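You operate a simulated robot arm through the tools that you are given. There is no shell and no other tool.

Carry out the task below with a simulated robot arm. There is one attempt and no reset: what you move stays moved.

JOB
Test the motor in the cradle, then put it in Reuse if good, Salvage if noisy.
Fine: guard closed for the run; power off before you open the guard and free the clamp; leave both open.

Only the result counts: the job must be done as asked and must still hold three seconds after the hand-in. Knocking over, shifting, dropping, spilling or breaking anything else fails it.

ROBOT AND FRAMES
A 7-joint arm with a fingered hand, fixed in place. Base frame: the origin is on the floor under the middle of its stand, x ahead of it, y to its left, z up; the work surface is at about z = 0.88. Lengths are in m, angles in degrees, forces in N, time in s.
With the tool pointing down near the work surface it reaches from about 0.34 to 0.72 m from the base axis. Its first joint turns from -69.0 to 172.0 degrees. Payload 3.4 kg.
Tool frame: the origin (TCP) lies between the finger pads and is the grasp point; the fingertips stand 0.025 m ahead of it; z points along the fingers, y is the line along which they close. The gripper opens to 0.088 m; its body begins 0.029 m behind the TCP. The gripper is a hand of 4 fingers: y runs from the thumb to the fingers, the wrist lies at [-0.013, -0.097, -0.162] in the tool frame, and closing takes about 1.5 s.
Orientation is that of the tool frame in the base frame, as a unit quaternion [w, x, y, z]. With the fingers straight down and the wrist toward the robot, the tool's x, y and z point along [0, 1, 0], [1, 0, 0] and [0, 0, -1] of the base frame.

CONTROLS
- The arm moves only by the tool step_arm. Its argument "motion" is a list of rows, each a list of 2 entries, a list of its own where there are three numbers: the shift along the tool's x, y, z in m, then the turn, a rotation vector about the tool's x, y, z in degrees. In form: [[[tx, ty, tz], [wx, wy, wz]], ...]. A call has 1 to 20 rows; each row is the pose to reach, as a shift and turn from the pose commanded when the call began, along the tool's axes at that moment. "hand" is the gripper command, from -1 (shut) to 1 (fully open), values between in proportion, set as the call begins (left out, the last holds). A row lasts 0.2 s, in which the tool goes at most 0.05 m and 8.6 degrees; a call with a longer step from one row to the next is refused whole, and so is a gripper value outside its range. Where a pose cannot be reached the arm comes as near as it can. A force on the tool above 70 N (or 10 N above the force at the start of the call, whichever is more), or a blocked arm, ends the call early, and 0.2 s more pass. Each finger travels about 0.108 m/s and halts on what it meets, pressing with about 29 N; the grip force reading is that of the motor and also rises with nothing between the fingers. The clock runs only during rows and for 0.2 s after the last one: add rows that repeat a pose to give the fingers time. It gives the time, the measured TCP pose, the force on the tool (base axes), the opening and the grip force at its end, in the units of the frame above (readings bear some noise), with the torque about the TCP (base axes, N m) and any sound that the robot's microphone picked up.
- Cameras (640 x 400 px; columns grow to the right, rows downward): "scene" is fixed at [0.0416, -0.6493, 1.4739]; the picture's right is [0.73, -0.68, 0.00], its down [-0.25, -0.27, -0.93] and it looks along [0.64, 0.68, -0.37] (base axes); focal length 357 px, centre (320, 200). "wrist" rides on the gripper at [0.064, -0.083, -0.098] in the tool frame; the picture's right is [-0.62, 0.37, -0.69], its down [-0.71, -0.63, 0.30] and it looks along [-0.32, 0.68, 0.65] (tool axes); focal length 265 px, centre (320, 200).
- get_image(camera): a new picture of that camera. It takes no simulated time.
- slide_trunk(by): slides the trunk up (or, below 0, down) by that many m; the arm rides with it, the base frame stays. It gives what a move gives, with no picture.
- move_fingers(index, middle, ring, thumb_bend, thumb_turn): sets how far each is bent, from 0 (flat) to 100 (curled in); at 30 the hand is open as for a grip, at 70 the pads meet at the TCP. One left out holds its place. A second passes; each finger stops where it meets its share of the squeeze, and holds until it gets a number again. A gripper value or a shape takes the hand back. It gives what a move gives, with no picture; readings hold the bend of each and the force on the fingers (four entries, about 0 where the hand has none), thumb and palm. thumb_turn goes from beside the hand (0) to across from the fingers (100), as for a grip.
- hand_shape(shape): the hand has 4 fingers and takes this shape, open, in about a second: jaw (thumb against the fingers, like two jaws); tri (thumb and two fingers); tip (a fingertip pinch); poke (one finger out to press); point (the index stretched); flat (the hand flat); cup (the hand cupped); fist (a fist). The gripper value then closes the fingers along that shape, each until it touches; the sizes above hold for jaw. It gives what a move gives, with no picture.
- locate(camera, pixels): for up to 12 pixels [column, row] of the newest picture of that camera ("zoom" is the newest enlarged one), the place [x, y, z] in the base frame of the surface seen there, good to about 0.002 m, but the place of the scene camera against the robot may be out by one fixed shift of up to 0.018 m in any direction. It takes no simulated time.
- close_up(camera, box): a new picture of the part [left, top, right, bottom] of that camera's present view, enlarged. It takes no simulated time.
- finish_job(): hands the job in; it is judged then, once.

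Leave the gripper open and the arm clear of the work at the hand-in unless told otherwise.

The tools are called as name(argument=value, ...) on one line, values as JSON. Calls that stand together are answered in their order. step_arm: Moves the arm, as the interface text tells. Its arguments: {"type":"object","properties":{"motion":{"type":"array","items":{"type":"array"}},"hand":{"type":"number"}},"required":["motion"]} The other tools are called the same way: slide_trunk (by) moves the trunk up or down; hand_shape (shape) gives the hand a shape; move_fingers (index, middle, ring, thumb_bend, thumb_turn) moves the fingers one by one; get_image (camera) takes a picture; locate (camera, pixels) gives the place of the surface under pixels of a picture; close_up (camera, box) takes an enlarged picture of a part of a camera's view; finish_job () hands the job in.

At the start:

```text
time_s: 0.0
eef_pos: [0.5355, -0.121, 1.1896]
orientation: [0.0, 0.707, 0.707, 0.0]
wrist_force: [0.2, 0.2, 0.2]
wrist_torque: [0.0, -0.01, 0.0]
gripper_width: 0.0876
grasp_force: 0.1
shape: jaw
bend: [30.0, 30.0, 30.0, 30.0, 98.0]
finger forces: [0.1, 0.1, 0.0, 0.0, 0.1, 0.1]
trunk travel left (down, up): [-0.775, 0.065]
```

scene: 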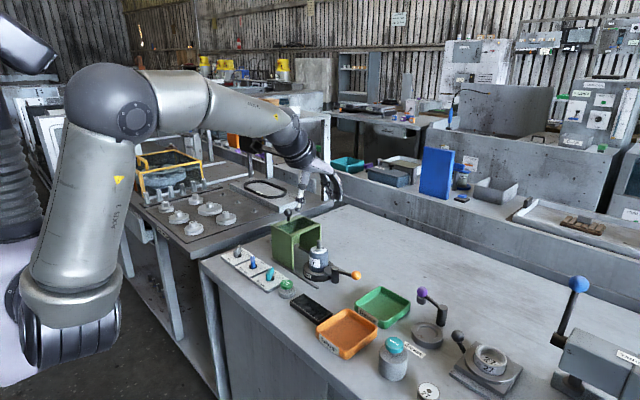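
wrist: 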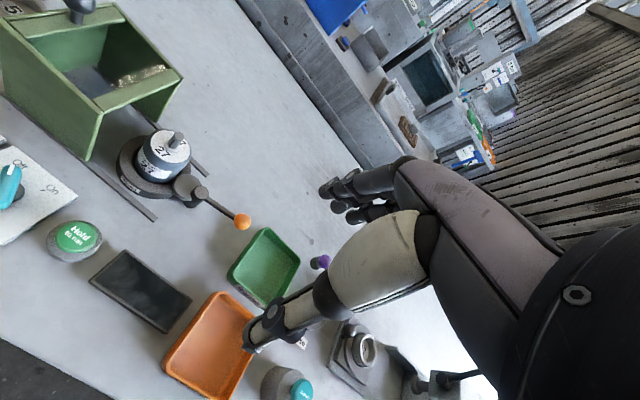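

I see a bench with a green sliding guard, a motor in a cradle with an orange-knobbed clamp, a switch panel, a Hold button, and green and orange trays. I'll take close-ups to read the labels before moving.

close_up(camera="scene", box=[200, 190, 380, 310])

close_up(camera="scene", box=[300, 260, 480, 380])

close_up(camera="wrist", box=[0, 0, 320, 200])

close_up(camera="wrist", box=[0, 120, 320, 400])

close_up(camera="scene", box=[400, 260, 640, 400])

```text
3.33 times, centred on (290, 250) of scene
```

zoom: 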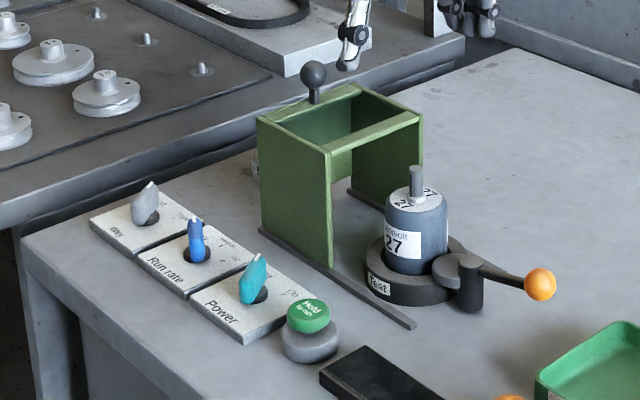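

```text
3.33 times, centred on (390, 320) of scene
```

zoom: 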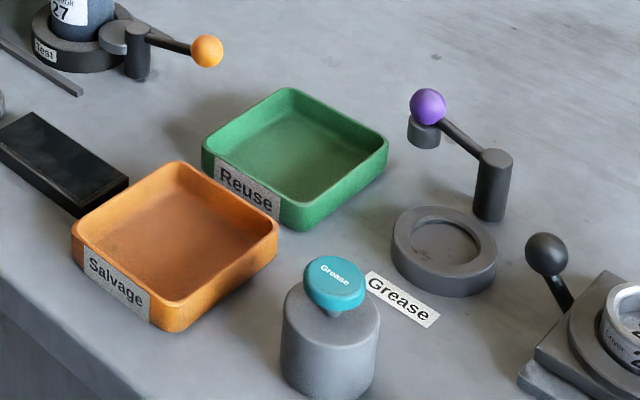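

```text
2.00 times, centred on (160, 100) of wrist
```

zoom: 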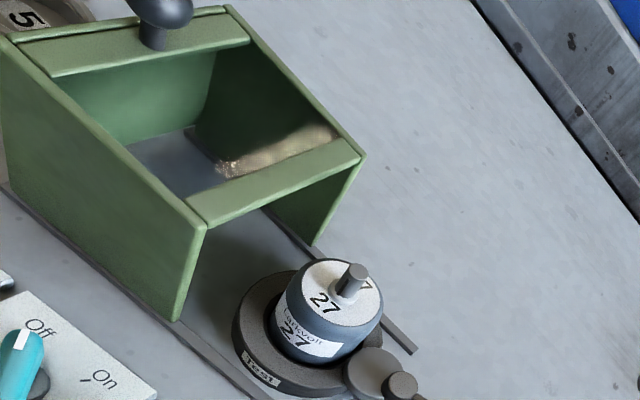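

```text
1.43 times, centred on (160, 260) of wrist
```

zoom: 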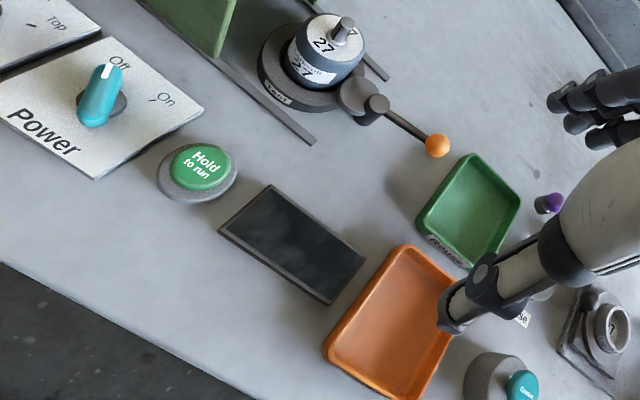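

```text
2.67 times, centred on (520, 330) of scene
```

zoom: 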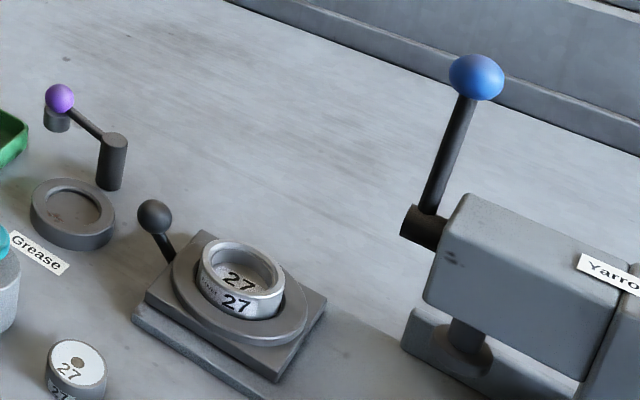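

Next I'll look closer at the three knobs (about (240–275, 255–280)), the motor and its clamp, and the black panel, then locate the main items.

close_up(camera="scene", box=[215, 235, 305, 300])

close_up(camera="scene", box=[285, 235, 375, 295])

close_up(camera="wrist", box=[0, 120, 110, 260])

close_up(camera="wrist", box=[100, 110, 270, 240])

locate(camera="scene", pixels=[[240, 254], [254, 264], [272, 278], [287, 284], [288, 212], [318, 245], [355, 275], [334, 275], [345, 338], [381, 309], [318, 308], [318, 265]])

locate(camera="wrist", pixels=[[76, 236], [10, 185], [80, 6], [174, 139], [243, 222], [200, 194], [185, 185], [165, 155], [209, 347], [264, 268], [140, 288], [5, 215]])

```text
6.15 times, centred on (260, 268) of scene
```

zoom: 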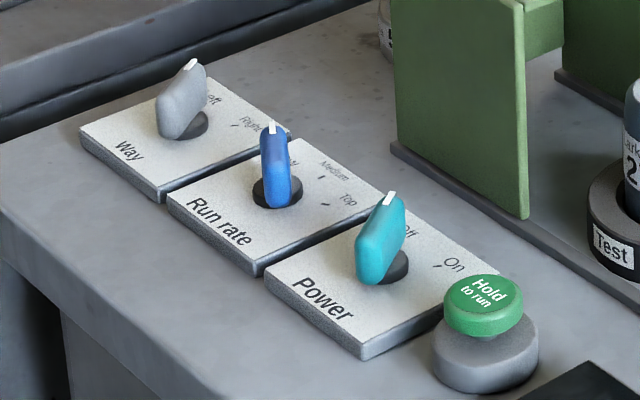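

```text
6.67 times, centred on (330, 265) of scene
```

zoom: 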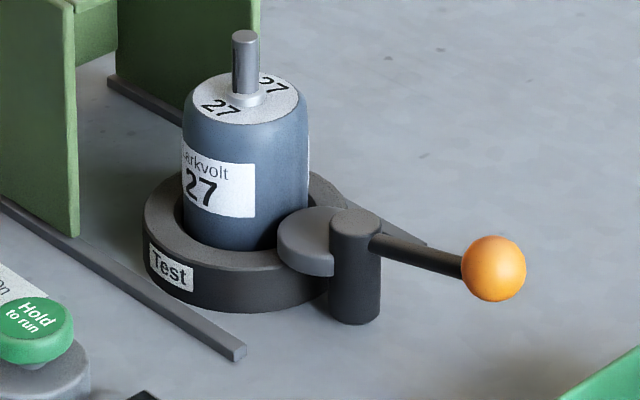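

```text
2.86 times, centred on (55, 190) of wrist
```

zoom: 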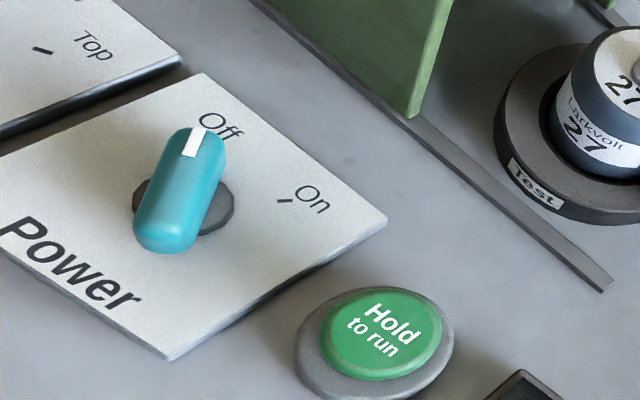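

```text
3.08 times, centred on (185, 175) of wrist
```

zoom: 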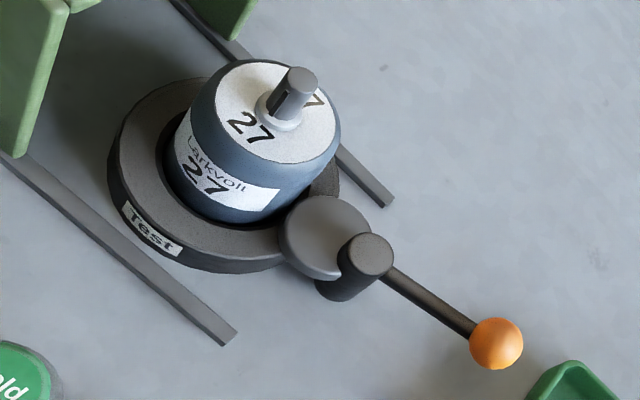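

```text
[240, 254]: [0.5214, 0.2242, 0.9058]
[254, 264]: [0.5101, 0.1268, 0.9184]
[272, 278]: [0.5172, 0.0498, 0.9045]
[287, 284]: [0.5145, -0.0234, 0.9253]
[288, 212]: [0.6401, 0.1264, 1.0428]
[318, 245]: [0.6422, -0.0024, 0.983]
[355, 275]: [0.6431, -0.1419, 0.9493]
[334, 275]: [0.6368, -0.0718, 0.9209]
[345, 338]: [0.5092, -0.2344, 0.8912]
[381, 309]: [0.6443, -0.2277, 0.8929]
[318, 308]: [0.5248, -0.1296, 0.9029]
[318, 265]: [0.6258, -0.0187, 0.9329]
```

```text
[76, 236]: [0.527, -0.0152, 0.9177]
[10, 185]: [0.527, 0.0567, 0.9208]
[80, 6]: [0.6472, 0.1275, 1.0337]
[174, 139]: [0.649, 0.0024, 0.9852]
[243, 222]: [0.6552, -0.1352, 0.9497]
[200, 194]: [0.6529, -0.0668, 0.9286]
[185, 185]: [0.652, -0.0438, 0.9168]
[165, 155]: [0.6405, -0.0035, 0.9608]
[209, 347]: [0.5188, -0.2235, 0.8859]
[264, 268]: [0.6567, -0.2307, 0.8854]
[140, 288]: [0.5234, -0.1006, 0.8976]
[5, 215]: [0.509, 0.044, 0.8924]
```

The wrist camera agrees with the robot frame, and the scene camera is off by roughly 1 cm. The Power knob is at Off, the guard is open, and the clamp jaw overlaps the motor. I'll measure the guard, rails, motor, clamp and knob geometry in the wrist camera.

locate(camera="wrist", pixels=[[89, 160], [102, 114], [182, 79], [157, 121], [152, 215], [207, 174], [93, 103], [177, 75], [64, 72], [155, 71], [120, 8], [75, 20]])

locate(camera="wrist", pixels=[[176, 133], [160, 143], [178, 150], [190, 145], [150, 165], [165, 180], [120, 165], [130, 190], [183, 176], [203, 187], [197, 205], [222, 208]])

locate(camera="wrist", pixels=[[12, 170], [7, 200], [0, 193], [22, 190], [40, 190], [65, 200], [75, 225], [95, 240], [60, 245], [238, 218], [248, 226], [245, 215]])

locate(camera="wrist", pixels=[[210, 292], [255, 310], [162, 365], [200, 398], [210, 345], [267, 229], [298, 258], [228, 278], [260, 305], [262, 265], [95, 275], [188, 300]])

```text
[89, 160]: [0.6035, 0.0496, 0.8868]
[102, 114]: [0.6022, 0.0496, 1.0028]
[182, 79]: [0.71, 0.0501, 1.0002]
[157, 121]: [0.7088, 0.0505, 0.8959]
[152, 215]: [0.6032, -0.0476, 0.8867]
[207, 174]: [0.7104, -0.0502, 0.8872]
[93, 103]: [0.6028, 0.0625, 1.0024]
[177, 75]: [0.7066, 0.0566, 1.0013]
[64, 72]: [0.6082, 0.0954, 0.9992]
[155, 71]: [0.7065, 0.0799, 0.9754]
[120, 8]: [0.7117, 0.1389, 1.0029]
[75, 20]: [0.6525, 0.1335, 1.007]
```

```text
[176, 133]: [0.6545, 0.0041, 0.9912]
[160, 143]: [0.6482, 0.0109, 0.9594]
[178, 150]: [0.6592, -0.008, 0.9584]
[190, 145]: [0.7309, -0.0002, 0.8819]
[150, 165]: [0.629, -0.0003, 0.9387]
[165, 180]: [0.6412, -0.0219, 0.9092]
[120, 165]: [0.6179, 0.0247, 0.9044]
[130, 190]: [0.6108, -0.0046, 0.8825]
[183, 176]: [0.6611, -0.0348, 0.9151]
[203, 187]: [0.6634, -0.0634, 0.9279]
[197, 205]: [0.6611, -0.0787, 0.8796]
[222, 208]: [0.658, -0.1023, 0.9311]
```

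```text
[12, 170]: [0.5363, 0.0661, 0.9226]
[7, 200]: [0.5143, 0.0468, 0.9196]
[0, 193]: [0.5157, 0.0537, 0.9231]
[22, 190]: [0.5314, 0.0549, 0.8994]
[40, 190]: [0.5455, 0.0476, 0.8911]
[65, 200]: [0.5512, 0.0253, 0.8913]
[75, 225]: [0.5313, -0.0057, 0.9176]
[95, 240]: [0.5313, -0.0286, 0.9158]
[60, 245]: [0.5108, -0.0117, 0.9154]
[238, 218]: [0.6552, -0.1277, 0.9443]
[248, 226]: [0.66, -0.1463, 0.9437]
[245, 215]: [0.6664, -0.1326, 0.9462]
```

```text
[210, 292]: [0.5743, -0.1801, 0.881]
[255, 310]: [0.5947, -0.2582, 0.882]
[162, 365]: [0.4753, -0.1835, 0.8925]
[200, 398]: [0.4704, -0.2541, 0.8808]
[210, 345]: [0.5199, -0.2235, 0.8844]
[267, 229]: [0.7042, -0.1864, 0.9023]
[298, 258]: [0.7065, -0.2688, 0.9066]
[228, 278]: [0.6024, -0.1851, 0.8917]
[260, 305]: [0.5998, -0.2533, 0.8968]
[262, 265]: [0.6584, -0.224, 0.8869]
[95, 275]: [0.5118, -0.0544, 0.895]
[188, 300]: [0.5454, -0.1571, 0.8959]
```

Measurements so far:
- **Guard:** x 0.60–0.71, front at y≈0.05, top z≈1.002, with its knob near (0.652, 0.132, 1.027).
- **Rails:** they end at y≈-0.05, so the guard has about 0.10 m of travel.

I'll move above the guard knob first, staying high.

step_arm(motion=[[[0.042, 0.02, 0.005], [0, 0, 0]], [[0.085, 0.04, 0.01], [0, 0, 0]], [[0.127, 0.06, 0.015], [0, 0, 0]], [[0.17, 0.08, 0.02], [0, 0, 0]], [[0.212, 0.1, 0.03], [0, 0, 0]], [[0.253, 0.117, 0.04], [0, 0, 0]], [[0.253, 0.117, 0.04], [0, 0, 0]]], hand=1)

get_image(camera="wrist")

get_image(camera="scene")

```text
time_s: 1.6
eef_pos: [0.6471, 0.1179, 1.1532]
orientation: [0.0, 0.708, 0.706, 0.001]
wrist_force: [-0.2, 0.5, -0.3]
wrist_torque: [-0.03, 0.0, -0.01]
gripper_width: 0.0877
grasp_force: 0.0
shape: jaw
bend: [30.0, 30.0, 30.0, 30.0, 98.0]
finger forces: [0.0, 0.0, 0.1, 0.0, 0.0, 0.0]
out of reach, approached as far as the arm can: row 6, 7
trunk travel left (down, up): [-0.775, 0.065]
```

```text
taken
```

wrist: 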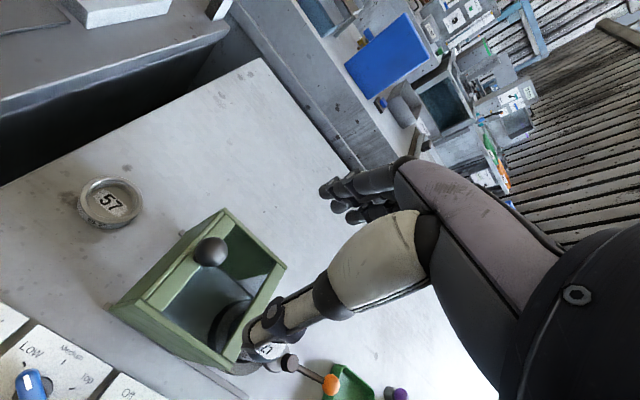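

```text
taken
```

scene: 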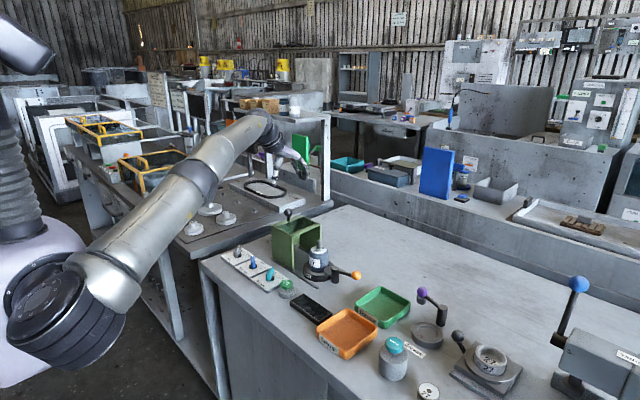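

The reach limit stopped it slightly short at this height. The guard knob shows at (210, 250) in the wrist view, so I'll locate it and the surrounding features.

locate(camera="wrist", pixels=[[210, 250], [196, 255], [224, 248], [210, 237], [210, 264], [226, 210], [150, 300], [285, 265], [240, 368], [182, 237], [110, 195], [30, 385]])

close_up(camera="wrist", box=[80, 180, 340, 400])

```text
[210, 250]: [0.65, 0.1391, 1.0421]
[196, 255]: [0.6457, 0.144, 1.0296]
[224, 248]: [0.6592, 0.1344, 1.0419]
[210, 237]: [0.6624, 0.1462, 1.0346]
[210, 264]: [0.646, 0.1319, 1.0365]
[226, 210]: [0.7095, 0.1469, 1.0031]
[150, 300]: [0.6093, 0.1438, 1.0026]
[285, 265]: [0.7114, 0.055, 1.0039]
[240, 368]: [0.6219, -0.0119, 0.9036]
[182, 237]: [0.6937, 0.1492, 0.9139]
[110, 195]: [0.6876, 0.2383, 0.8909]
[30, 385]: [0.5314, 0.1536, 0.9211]
```

```text
1.82 times, centred on (210, 290) of wrist
```

zoom: 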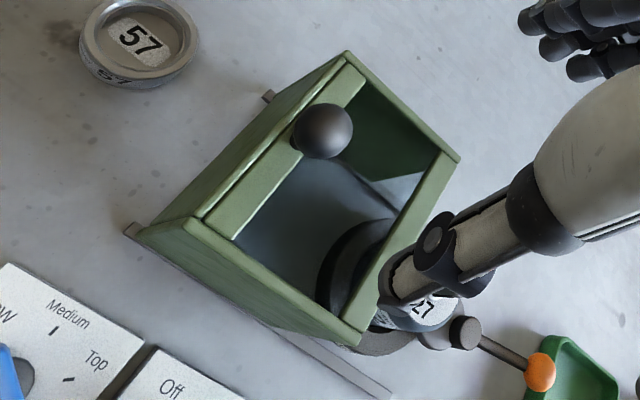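

The guard ball is centred near (0.655, 0.139, 1.032). I'll lower partway toward it and check the pose I actually reach.

step_arm(motion=[[[0.003, 0.001, 0.025], [0, 0, 0]], [[0.005, 0.002, 0.05], [0, 0, 0]], [[0.007, 0.0025, 0.07], [0, 0, 0]], [[0.007, 0.0025, 0.07], [0, 0, 0]]])

```text
time_s: 2.6
eef_pos: [0.6509, 0.1289, 1.0822]
orientation: [0.0, 0.707, 0.707, 0.0]
wrist_force: [-0.1, 0.0, 1.1]
wrist_torque: [-0.03, 0.02, -0.02]
gripper_width: 0.0878
grasp_force: 0.0
shape: jaw
bend: [30.0, 30.0, 30.0, 30.0, 98.0]
finger forces: [0.0, 0.1, 0.0, 0.0, 0.0, 0.1]
trunk travel left (down, up): [-0.775, 0.065]
```

I'm at (0.651, 0.129, 1.082) with no reach warning. I'll move the last 4.4 cm down onto the knob, then check it in the image before closing.

step_arm(motion=[[[0.01, 0.004, 0.0], [0, 0, 0]], [[0.01, 0.004, 0.022], [0, 0, 0]], [[0.01, 0.004, 0.044], [0, 0, 0]], [[0.01, 0.004, 0.044], [0, 0, 0]]])

close_up(camera="scene", box=[230, 150, 390, 290])

get_image(camera="wrist")

```text
time_s: 3.6
eef_pos: [0.6537, 0.1385, 1.0385]
orientation: [0.001, 0.707, 0.707, 0.0]
wrist_force: [0.2, 0.3, -0.7]
wrist_torque: [-0.03, 0.01, -0.01]
gripper_width: 0.0877
grasp_force: 0.1
shape: jaw
bend: [30.0, 30.0, 30.0, 30.0, 98.0]
finger forces: [0.0, 0.0, 0.0, 0.0, 0.1, 0.0]
trunk travel left (down, up): [-0.775, 0.065]
```

```text
2.86 times, centred on (310, 220) of scene
```

zoom: 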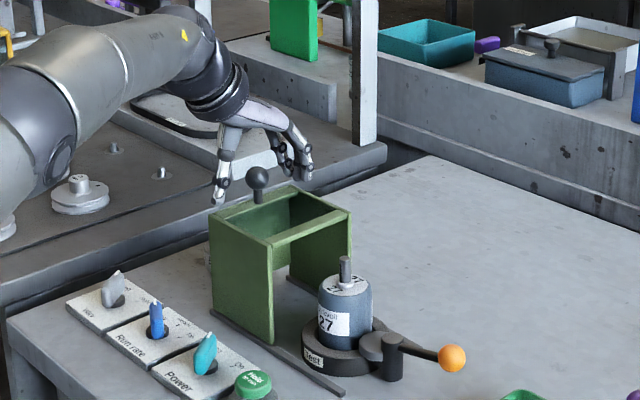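

```text
taken
```

wrist: 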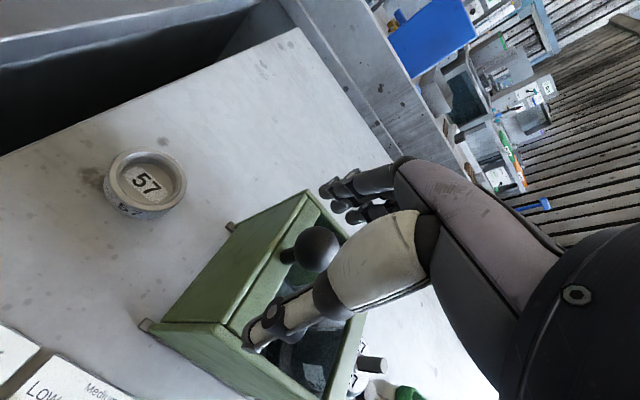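

The ball sits between the thumb (left) and the fingers (right). I'll close the hand on it.

step_arm(motion=[[[0, 0, 0], [0, 0, 0]], [[0, 0, 0], [0, 0, 0]], [[0, 0, 0], [0, 0, 0]], [[0, 0, 0], [0, 0, 0]], [[0, 0, 0], [0, 0, 0]], [[0, 0, 0], [0, 0, 0]], [[0, 0, 0], [0, 0, 0]], [[0, 0, 0], [0, 0, 0]]], hand=-1)

close_up(camera="scene", box=[230, 150, 390, 290])

```text
time_s: 5.4
eef_pos: [0.6549, 0.1385, 1.0371]
orientation: [-0.001, 0.707, 0.707, -0.002]
wrist_force: [-10.7, -0.4, -18.9]
wrist_torque: [0.0, 0.1, 0.02]
gripper_width: 0.0135
grasp_force: 29.3
shape: jaw
bend: [73.0, 64.0, 70.0, 75.0, 100.0]
finger forces: [12.5, 7.0, 0.0, 0.1, 29.0, 0.0]
trunk travel left (down, up): [-0.775, 0.065]
```

```text
2.86 times, centred on (310, 220) of scene
```

zoom: 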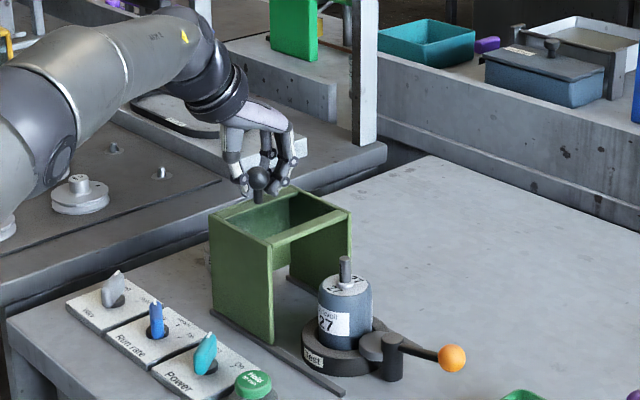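

The ball is gripped, with the thumb at 29 N. Now I'll slide the guard toward -y in small steps.

step_arm(motion=[[[-0.01, 0, 0], [0, 0, 0]], [[-0.02, 0, 0], [0, 0, 0]], [[-0.03, 0, 0], [0, 0, 0]], [[-0.04, 0, 0], [0, 0, 0]], [[-0.05, 0, 0], [0, 0, 0]], [[-0.05, 0, 0], [0, 0, 0]]])

close_up(camera="scene", box=[230, 150, 390, 290])

```text
time_s: 6.8
eef_pos: [0.6543, 0.0889, 1.0363]
orientation: [-0.001, 0.707, 0.707, -0.002]
wrist_force: [-10.8, 0.8, -21.0]
wrist_torque: [-0.02, 0.06, 0.01]
gripper_width: 0.0129
grasp_force: 29.0
shape: jaw
bend: [73.0, 64.0, 70.0, 75.0, 100.0]
finger forces: [13.3, 7.3, 0.0, 0.0, 28.5, 0.1]
trunk travel left (down, up): [-0.775, 0.065]
```

```text
2.86 times, centred on (310, 220) of scene
```

zoom: 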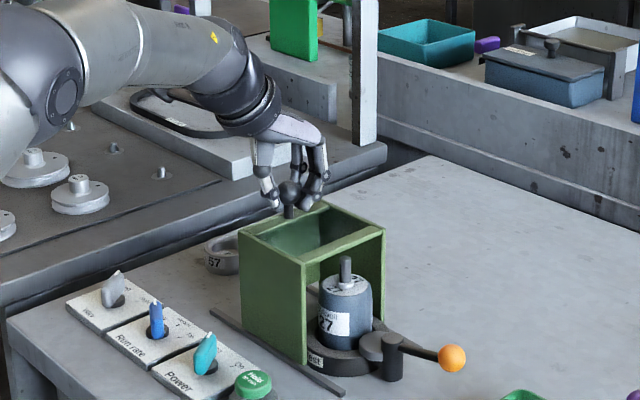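

The guard slides freely and has moved 5 cm. I'll keep going toward the end of the rails and watch for the stop.

step_arm(motion=[[[-0.01, 0, 0], [0, 0, 0]], [[-0.02, 0, 0], [0, 0, 0]], [[-0.03, 0, 0], [0, 0, 0]], [[-0.038, 0, 0], [0, 0, 0]], [[-0.045, 0, 0], [0, 0, 0]], [[-0.05, 0, 0], [0, 0, 0]], [[-0.055, 0, 0], [0, 0, 0]], [[-0.055, 0, 0], [0, 0, 0]]])

close_up(camera="scene", box=[230, 150, 390, 290])

```text
time_s: 8.6
eef_pos: [0.6556, 0.0376, 1.036]
orientation: [0.0, 0.707, 0.708, -0.001]
wrist_force: [-10.2, 10.2, -18.8]
wrist_torque: [0.08, 0.13, 0.05]
gripper_width: 0.0131
grasp_force: 29.4
shape: jaw
bend: [73.0, 65.0, 70.0, 75.0, 100.0]
finger forces: [17.1, 5.4, 0.0, 0.0, 28.4, 0.0]
trunk travel left (down, up): [-0.775, 0.065]
```

```text
2.86 times, centred on (310, 220) of scene
```

zoom: 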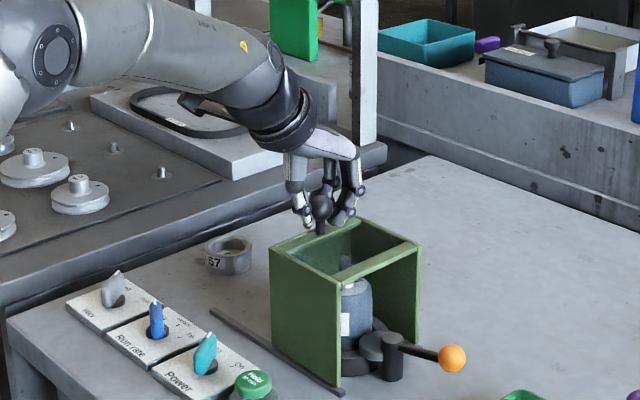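

Force rose to 10 N at y≈0.038, so the guard is at its stop after about 10 cm of travel, with its front flush with the rail ends. I'll release the knob and lift straight up.

step_arm(motion=[[[0, 0, 0], [0, 0, 0]], [[0, 0, 0], [0, 0, 0]], [[0, 0, 0], [0, 0, 0]], [[0, 0, 0], [0, 0, 0]], [[0, 0, 0], [0, 0, 0]], [[0, 0, 0], [0, 0, 0]], [[0, 0, -0.04], [0, 0, 0]], [[0, 0, -0.08], [0, 0, 0]], [[0, 0, -0.11], [0, 0, 0]]], hand=1)

close_up(camera="scene", box=[230, 150, 390, 290])

get_image(camera="wrist")

```text
time_s: 10.6
eef_pos: [0.6549, 0.0352, 1.1507]
orientation: [0.0, 0.707, 0.707, 0.0]
wrist_force: [0.4, 0.5, 0.2]
wrist_torque: [-0.01, 0.01, 0.0]
gripper_width: 0.0879
grasp_force: 0.1
shape: jaw
bend: [30.0, 30.0, 30.0, 30.0, 98.0]
finger forces: [0.0, 0.0, 0.1, 0.0, 0.0, 0.0]
trunk travel left (down, up): [-0.775, 0.065]
```

```text
2.86 times, centred on (310, 220) of scene
```

zoom: 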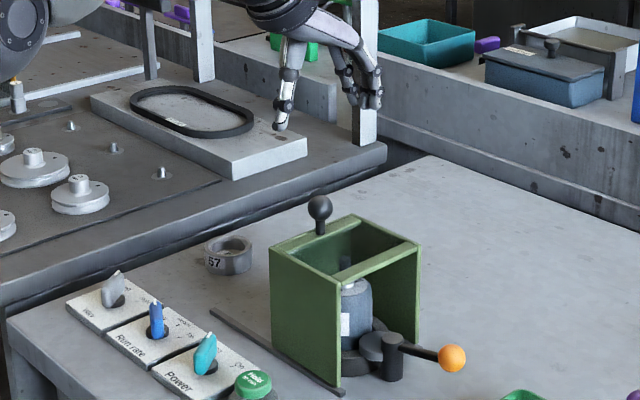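

```text
taken
```

wrist: 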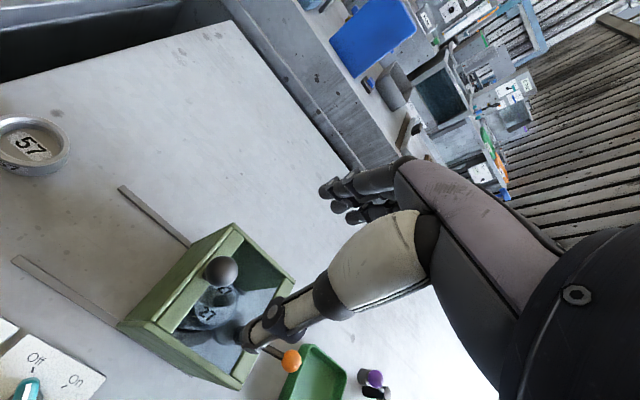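

The guard is closed. Next I'll pull back toward the robot so the wrist camera can see the Power knob and Hold button clearly.

step_arm(motion=[[[0.01, -0.045, 0.0], [0, 0, 0]], [[0.02, -0.09, 0.0], [0, 0, 0]], [[0.035, -0.135, 0.0], [0, 0, 0]], [[0.05, -0.18, 0.0], [0, 0, 0]], [[0.06, -0.225, 0.0], [0, 0, 0]], [[0.075, -0.265, 0.02], [0, 0, 0]], [[0.075, -0.265, 0.04], [0, 0, 0]], [[0.075, -0.265, 0.04], [0, 0, 0]]])

get_image(camera="wrist")

```text
time_s: 12.4
eef_pos: [0.3905, 0.1113, 1.1072]
orientation: [-0.002, 0.708, 0.707, -0.001]
wrist_force: [0.1, -0.9, -0.6]
wrist_torque: [-0.03, 0.01, 0.0]
gripper_width: 0.0878
grasp_force: 0.0
shape: jaw
bend: [30.0, 30.0, 30.0, 30.0, 98.0]
finger forces: [0.1, 0.0, 0.1, 0.1, 0.1, 0.0]
trunk travel left (down, up): [-0.775, 0.065]
```

```text
taken
```

wrist: 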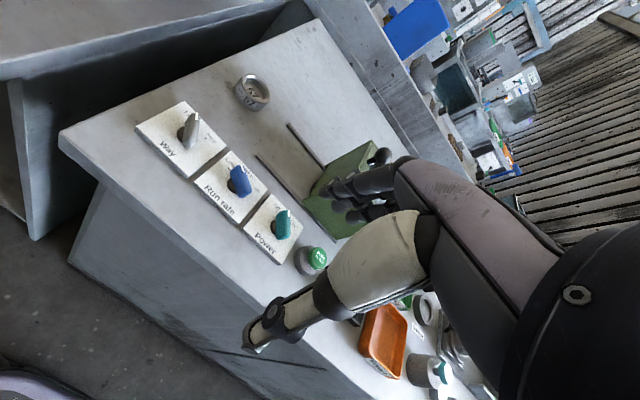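

The knob panel is in view at about (200–290, 120–245). I'll enlarge it and locate the Power knob.

close_up(camera="wrist", box=[220, 170, 348, 290])

close_up(camera="wrist", box=[130, 90, 280, 220])

```text
3.33 times, centred on (284, 230) of wrist
```

zoom: 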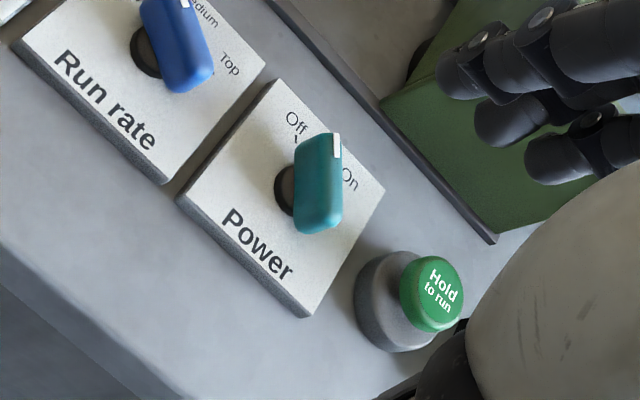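

```text
3.08 times, centred on (205, 155) of wrist
```

zoom: 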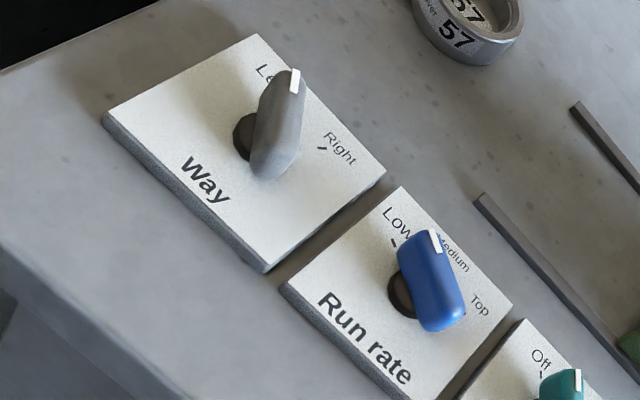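

I'll get exact positions for the Power knob ends, its dial base and marks, and the run-rate knob, working from the newest zoom and then a fresh close-up of Power.

locate(camera="zoom", pixels=[[435, 240], [410, 240], [412, 280], [435, 315], [460, 310], [395, 243], [478, 290], [400, 300], [293, 80], [275, 160], [322, 150], [245, 130]])

close_up(camera="wrist", box=[250, 190, 314, 254])

```text
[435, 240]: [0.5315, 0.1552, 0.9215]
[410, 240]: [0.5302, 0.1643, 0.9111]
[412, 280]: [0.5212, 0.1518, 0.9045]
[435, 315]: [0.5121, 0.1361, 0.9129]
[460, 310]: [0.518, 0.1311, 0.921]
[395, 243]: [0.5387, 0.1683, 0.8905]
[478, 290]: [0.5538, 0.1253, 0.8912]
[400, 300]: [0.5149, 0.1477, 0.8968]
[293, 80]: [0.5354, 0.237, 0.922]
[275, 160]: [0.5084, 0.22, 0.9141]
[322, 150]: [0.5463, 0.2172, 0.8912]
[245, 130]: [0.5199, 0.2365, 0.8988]
```

```text
6.25 times, centred on (282, 222) of wrist
```

zoom: 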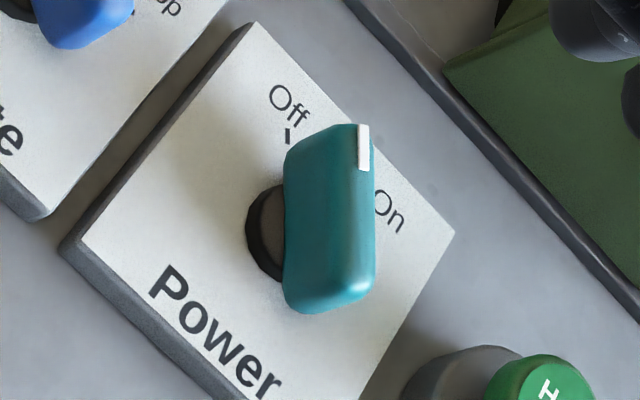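

The run-rate pointer lines up with "Low", and I'll leave it alone. Now I'll locate the Power knob features in this zoom.

locate(camera="zoom", pixels=[[362, 150], [362, 130], [330, 140], [300, 150], [340, 220], [350, 290], [300, 290], [288, 137], [260, 230], [395, 195], [375, 205], [268, 190]])

locate(camera="wrist", pixels=[[318, 257], [312, 252], [305, 262], [322, 262], [318, 250], [300, 255]])

```text
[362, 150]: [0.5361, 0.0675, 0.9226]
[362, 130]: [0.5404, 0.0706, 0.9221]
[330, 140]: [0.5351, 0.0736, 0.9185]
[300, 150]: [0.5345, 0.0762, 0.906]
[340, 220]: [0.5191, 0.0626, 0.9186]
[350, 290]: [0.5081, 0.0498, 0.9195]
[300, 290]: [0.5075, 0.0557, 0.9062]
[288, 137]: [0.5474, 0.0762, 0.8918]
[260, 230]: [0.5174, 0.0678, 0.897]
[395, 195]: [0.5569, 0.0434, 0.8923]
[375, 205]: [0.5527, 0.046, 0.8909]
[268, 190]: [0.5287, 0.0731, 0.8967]
```

```text
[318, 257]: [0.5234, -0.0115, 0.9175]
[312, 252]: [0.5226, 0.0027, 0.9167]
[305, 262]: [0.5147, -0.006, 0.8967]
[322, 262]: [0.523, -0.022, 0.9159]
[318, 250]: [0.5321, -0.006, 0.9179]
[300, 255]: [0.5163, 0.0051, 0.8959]
```

The Power knob is centred near (0.525, 0.058), with its top at z≈0.923 and its pointer tip near (0.540, 0.070). Turning it to On means pushing that tip toward -y. I'll take the "poke" shape here in free space to see where the pressing fingertip ends up.

hand_shape(shape="poke")

get_image(camera="wrist")

get_image(camera="scene")

```text
time_s: 13.3
eef_pos: [0.39, 0.1107, 1.1059]
orientation: [-0.001, 0.707, 0.707, -0.001]
wrist_force: [1.0, 0.3, 0.2]
wrist_torque: [0.03, 0.0, -0.01]
gripper_width: 0.0
grasp_force: 0.0
shape: poke
bend: [70.0, 70.0, 99.0, 100.0, 100.0]
finger forces: [0.0, 0.1, 0.1, 0.0, 0.1, 0.1]
trunk travel left (down, up): [-0.775, 0.065]
```

```text
taken
```

wrist: 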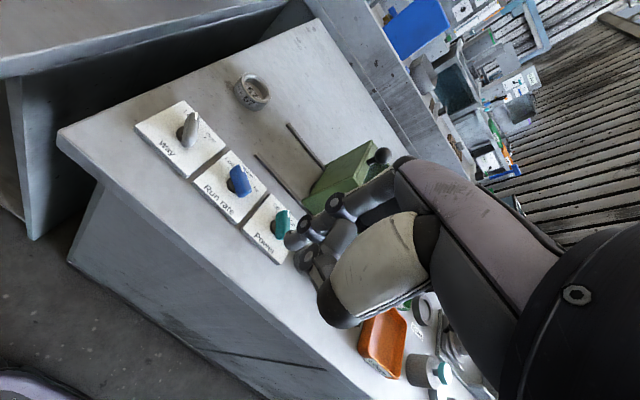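

```text
taken
```

scene: 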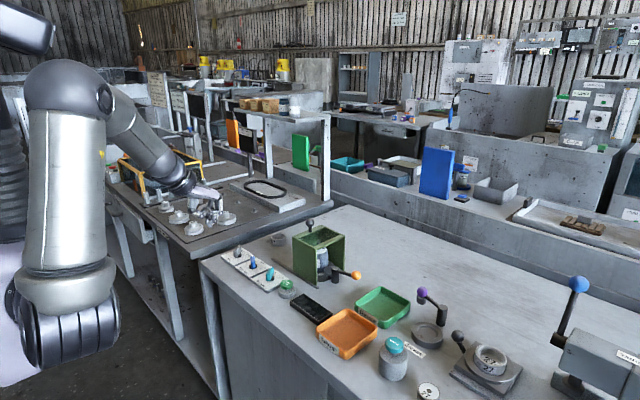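

Poke shape bends the index and middle fingers to 70, so their tips should sit near the TCP line. I'll zoom in to check.

close_up(camera="wrist", box=[250, 150, 410, 330])

close_up(camera="scene", box=[165, 165, 245, 240])

locate(camera="wrist", pixels=[[290, 240], [285, 238], [302, 224], [300, 260], [310, 262], [318, 240], [333, 210], [320, 270]])

```text
2.22 times, centred on (330, 240) of wrist
```

zoom: 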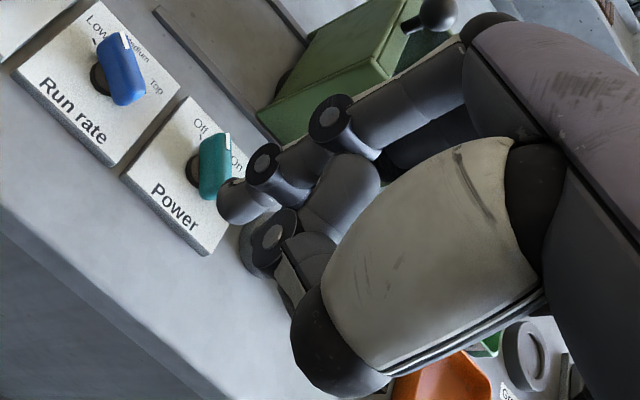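

```text
5.33 times, centred on (205, 202) of scene
```

zoom: 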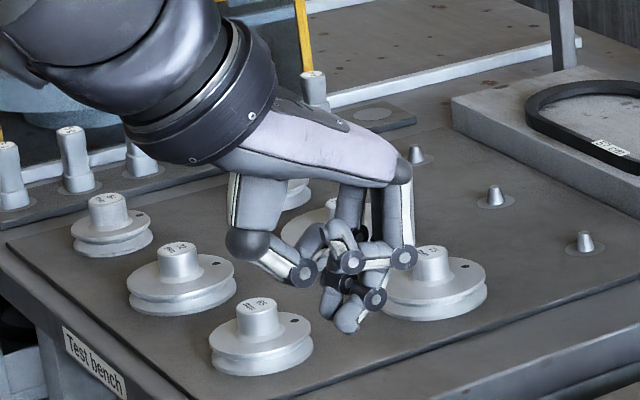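

```text
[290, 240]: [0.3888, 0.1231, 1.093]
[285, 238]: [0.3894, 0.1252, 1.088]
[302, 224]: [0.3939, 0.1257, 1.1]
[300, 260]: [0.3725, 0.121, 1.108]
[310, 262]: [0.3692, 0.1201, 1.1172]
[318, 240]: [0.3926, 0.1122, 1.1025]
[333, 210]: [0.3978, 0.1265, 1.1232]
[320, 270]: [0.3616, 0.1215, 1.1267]
```

The extended fingertip is close to the TCP, about 2.5 cm ahead of it, but the curled thumb hangs low beside it and could touch the knob. I'll try a single extended index with the thumb swung aside and check the clearance.

move_fingers(index=70, middle=100, ring=100, thumb_bend=0, thumb_turn=0)

close_up(camera="wrist", box=[250, 150, 410, 330])

close_up(camera="scene", box=[165, 165, 245, 240])

get_image(camera="wrist")

```text
time_s: 14.3
eef_pos: [0.3913, 0.1112, 1.1058]
orientation: [0.0, 0.707, 0.707, 0.0]
wrist_force: [0.1, -0.8, 0.7]
wrist_torque: [-0.02, -0.03, -0.01]
gripper_width: 0.1095
grasp_force: 0.2
shape: fingers
bend: [70.0, 100.0, 100.0, 0.0, 0.0]
finger forces: [0.0, 0.0, 0.0, 0.1, 0.0, 0.0]
trunk travel left (down, up): [-0.775, 0.065]
```

```text
2.22 times, centred on (330, 240) of wrist
```

zoom: 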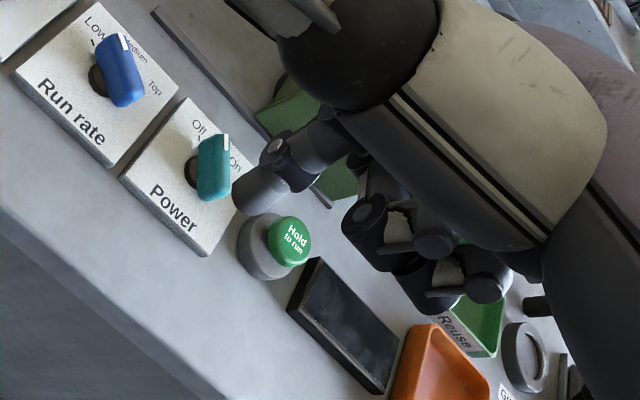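

```text
5.33 times, centred on (205, 202) of scene
```

zoom: 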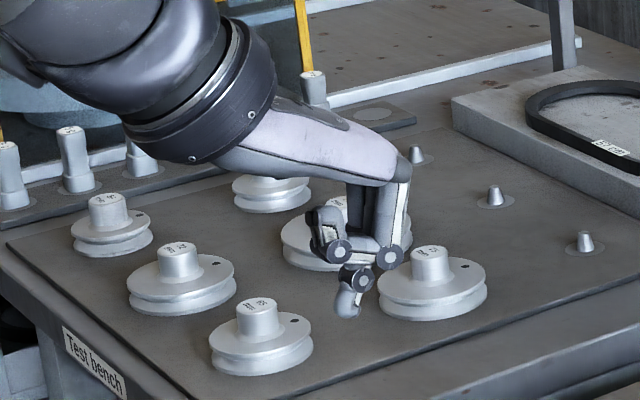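

```text
taken
```

wrist: 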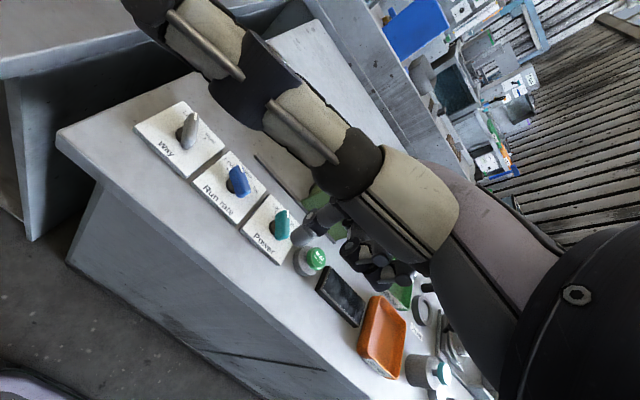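

The index now points down alone, and the thumb extends sideways toward +y, higher up. I'll check the thumb height and fingertip position.

locate(camera="wrist", pixels=[[150, 5], [200, 40], [270, 90], [340, 160], [300, 236], [303, 232], [312, 222], [325, 210], [355, 250], [378, 285], [400, 270], [294, 242]])

close_up(camera="wrist", box=[270, 190, 350, 260])

```text
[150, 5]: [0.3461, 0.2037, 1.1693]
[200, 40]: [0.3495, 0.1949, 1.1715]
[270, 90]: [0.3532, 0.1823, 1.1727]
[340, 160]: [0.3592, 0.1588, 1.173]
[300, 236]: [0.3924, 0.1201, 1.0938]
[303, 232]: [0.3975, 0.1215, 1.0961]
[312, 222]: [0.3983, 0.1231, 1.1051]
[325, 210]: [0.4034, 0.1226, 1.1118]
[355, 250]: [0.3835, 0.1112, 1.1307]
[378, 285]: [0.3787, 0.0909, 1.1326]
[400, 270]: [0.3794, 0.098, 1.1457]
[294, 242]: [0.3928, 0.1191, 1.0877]
```

```text
5.71 times, centred on (310, 225) of wrist
```

zoom: 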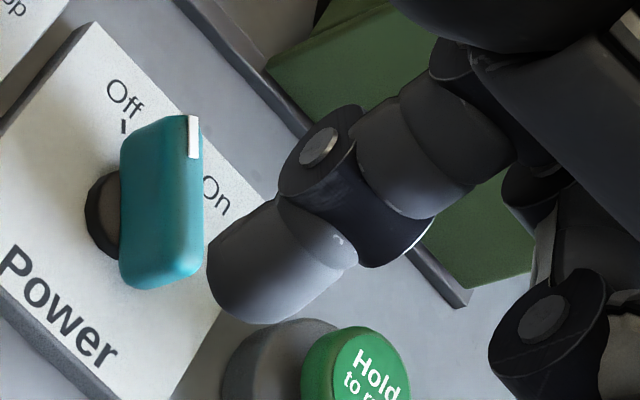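

The thumb is at z≈1.17, well clear, and the index tip is about 0.006 m off the TCP in x and y. I'll move beside the knob's pointer tip on its +y side, staying above it, and look.

step_arm(motion=[[[-0.005, 0.035, 0.02], [0, 0, 0]], [[-0.01, 0.07, 0.04], [0, 0, 0]], [[-0.015, 0.105, 0.07], [0, 0, 0]], [[-0.02, 0.141, 0.1], [0, 0, 0]], [[-0.02, 0.141, 0.13], [0, 0, 0]], [[-0.02, 0.141, 0.13], [0, 0, 0]]])

get_image(camera="wrist")

close_up(camera="scene", box=[210, 210, 330, 300])

```text
time_s: 15.9
eef_pos: [0.5452, 0.0759, 0.9995]
orientation: [-0.024, 0.726, 0.687, 0.029]
wrist_force: [0.4, 0.3, -0.4]
wrist_torque: [-0.01, 0.0, -0.01]
gripper_width: 0.1091
grasp_force: 0.1
shape: fingers
bend: [70.0, 100.0, 100.0, 0.0, 0.0]
finger forces: [0.0, 0.1, 0.0, 0.0, 0.0, 0.0]
trunk travel left (down, up): [-0.775, 0.065]
stopped in row 6: the arm was blocked; the commanded pose is now the measured one
```

```text
taken
```

wrist: 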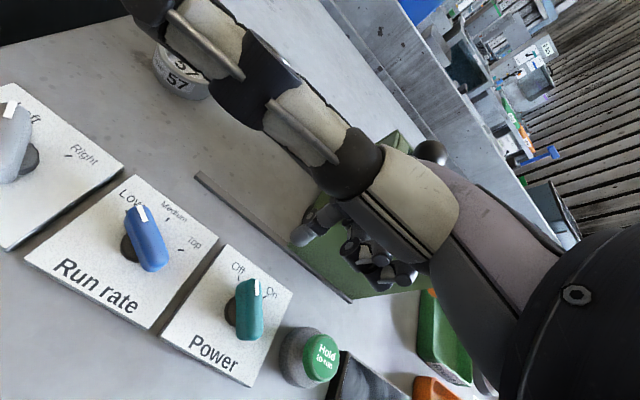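

```text
4.44 times, centred on (270, 255) of scene
```

zoom: 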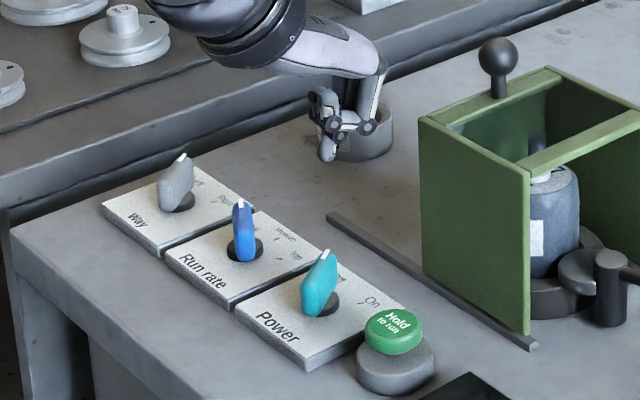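

The arm reports being blocked, with no force at the hand, so some other arm link may have touched something or hit a limit. I'll look at the whole scene.

get_image(camera="scene")

close_up(camera="scene", box=[0, 60, 320, 400])

```text
taken
```

scene: 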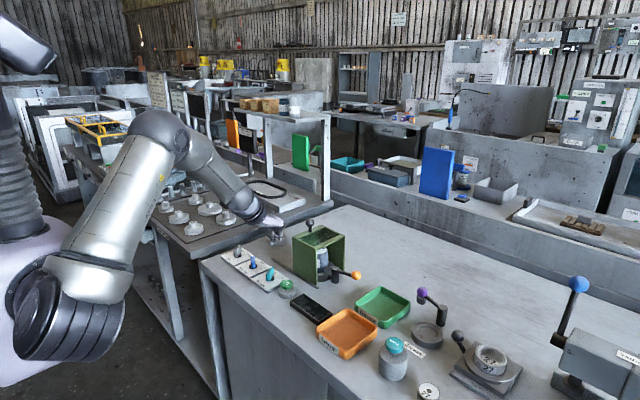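

```text
1.18 times, centred on (160, 230) of scene
```

zoom: 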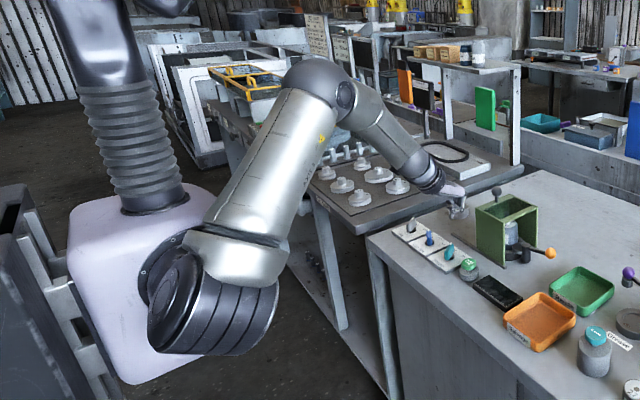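

Nothing visible is touching the bench objects. The tool tilted about 4° before it stopped, which suggests a joint limit or the sideways thumb meeting the arm. I'll back up 4 cm, square the tool up again, and see whether that pose holds.

step_arm(motion=[[[0, -0.005, -0.02], [0.2, -2, -1.5]], [[0, -0.01, -0.04], [0.4, -4.3, -3.2]], [[0, -0.01, -0.04], [0.4, -4.3, -3.2]], [[0, -0.01, -0.04], [0.4, -4.3, -3.2]]])

get_image(camera="scene")

```text
time_s: 16.9
eef_pos: [0.5319, 0.0756, 1.0387]
orientation: [0.002, 0.705, 0.71, 0.0]
wrist_force: [-0.5, -0.3, -0.7]
wrist_torque: [0.0, 0.03, -0.01]
gripper_width: 0.1092
grasp_force: 0.1
shape: fingers
bend: [70.0, 100.0, 100.0, 0.0, 0.0]
finger forces: [0.0, 0.0, 0.0, 0.1, 0.0, 0.0]
trunk travel left (down, up): [-0.775, 0.065]
```

```text
taken
```

scene: 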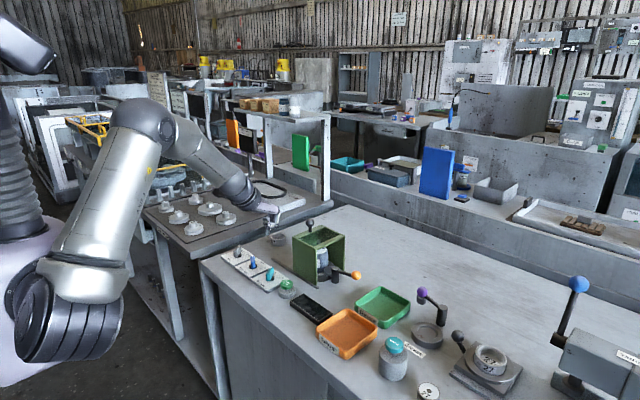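

The arm holds well here, so the block only comes on descending. I'll curl the thumb in beside the hand to rule out contact with the arm, then try descending again in smaller steps.

move_fingers(thumb_bend=60, thumb_turn=0)

get_image(camera="wrist")

```text
time_s: 17.9
eef_pos: [0.5335, 0.0761, 1.0389]
orientation: [0.002, 0.706, 0.709, -0.002]
wrist_force: [0.4, 0.2, -0.2]
wrist_torque: [0.02, 0.01, 0.03]
gripper_width: 0.0812
grasp_force: 0.0
shape: fingers
bend: [70.0, 100.0, 100.0, 60.0, 0.0]
finger forces: [0.0, 0.0, 0.1, 0.0, 0.0, 0.0]
trunk travel left (down, up): [-0.775, 0.065]
```

```text
taken
```

wrist: 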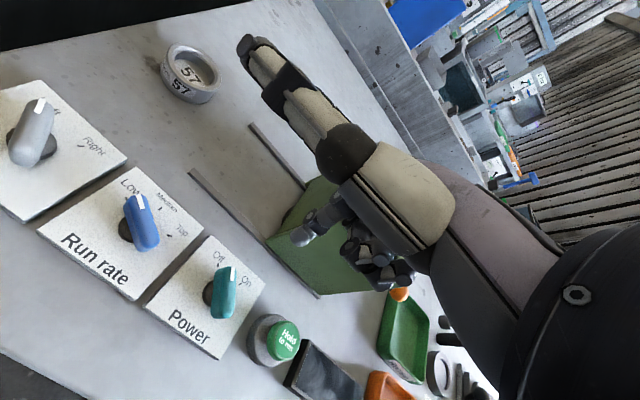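

The thumb now points forward, beside the fingers. I'll try a slow descent to z≈0.985.

step_arm(motion=[[[0.014, 0, 0.0], [0, 0, 0]], [[0.014, 0, 0.01], [0, 0, 0]], [[0.014, 0, 0.02], [0, 0, 0]], [[0.014, 0, 0.03], [0, 0, 0]], [[0.014, 0, 0.04], [0, 0, 0]], [[0.014, 0, 0.053], [0, 0, 0]], [[0.014, 0, 0.053], [0, 0, 0]]])

```text
time_s: 19.7
eef_pos: [0.5475, 0.0753, 1.0058]
orientation: [-0.022, 0.723, 0.69, 0.027]
wrist_force: [0.2, -0.2, 0.5]
wrist_torque: [-0.03, -0.05, 0.03]
gripper_width: 0.081
grasp_force: 0.0
shape: fingers
bend: [70.0, 100.0, 100.0, 60.0, 0.0]
finger forces: [0.0, 0.0, 0.0, 0.0, 0.1, 0.0]
trunk travel left (down, up): [-0.775, 0.065]
stopped in row 7: the arm was blocked; the commanded pose is now the measured one
```

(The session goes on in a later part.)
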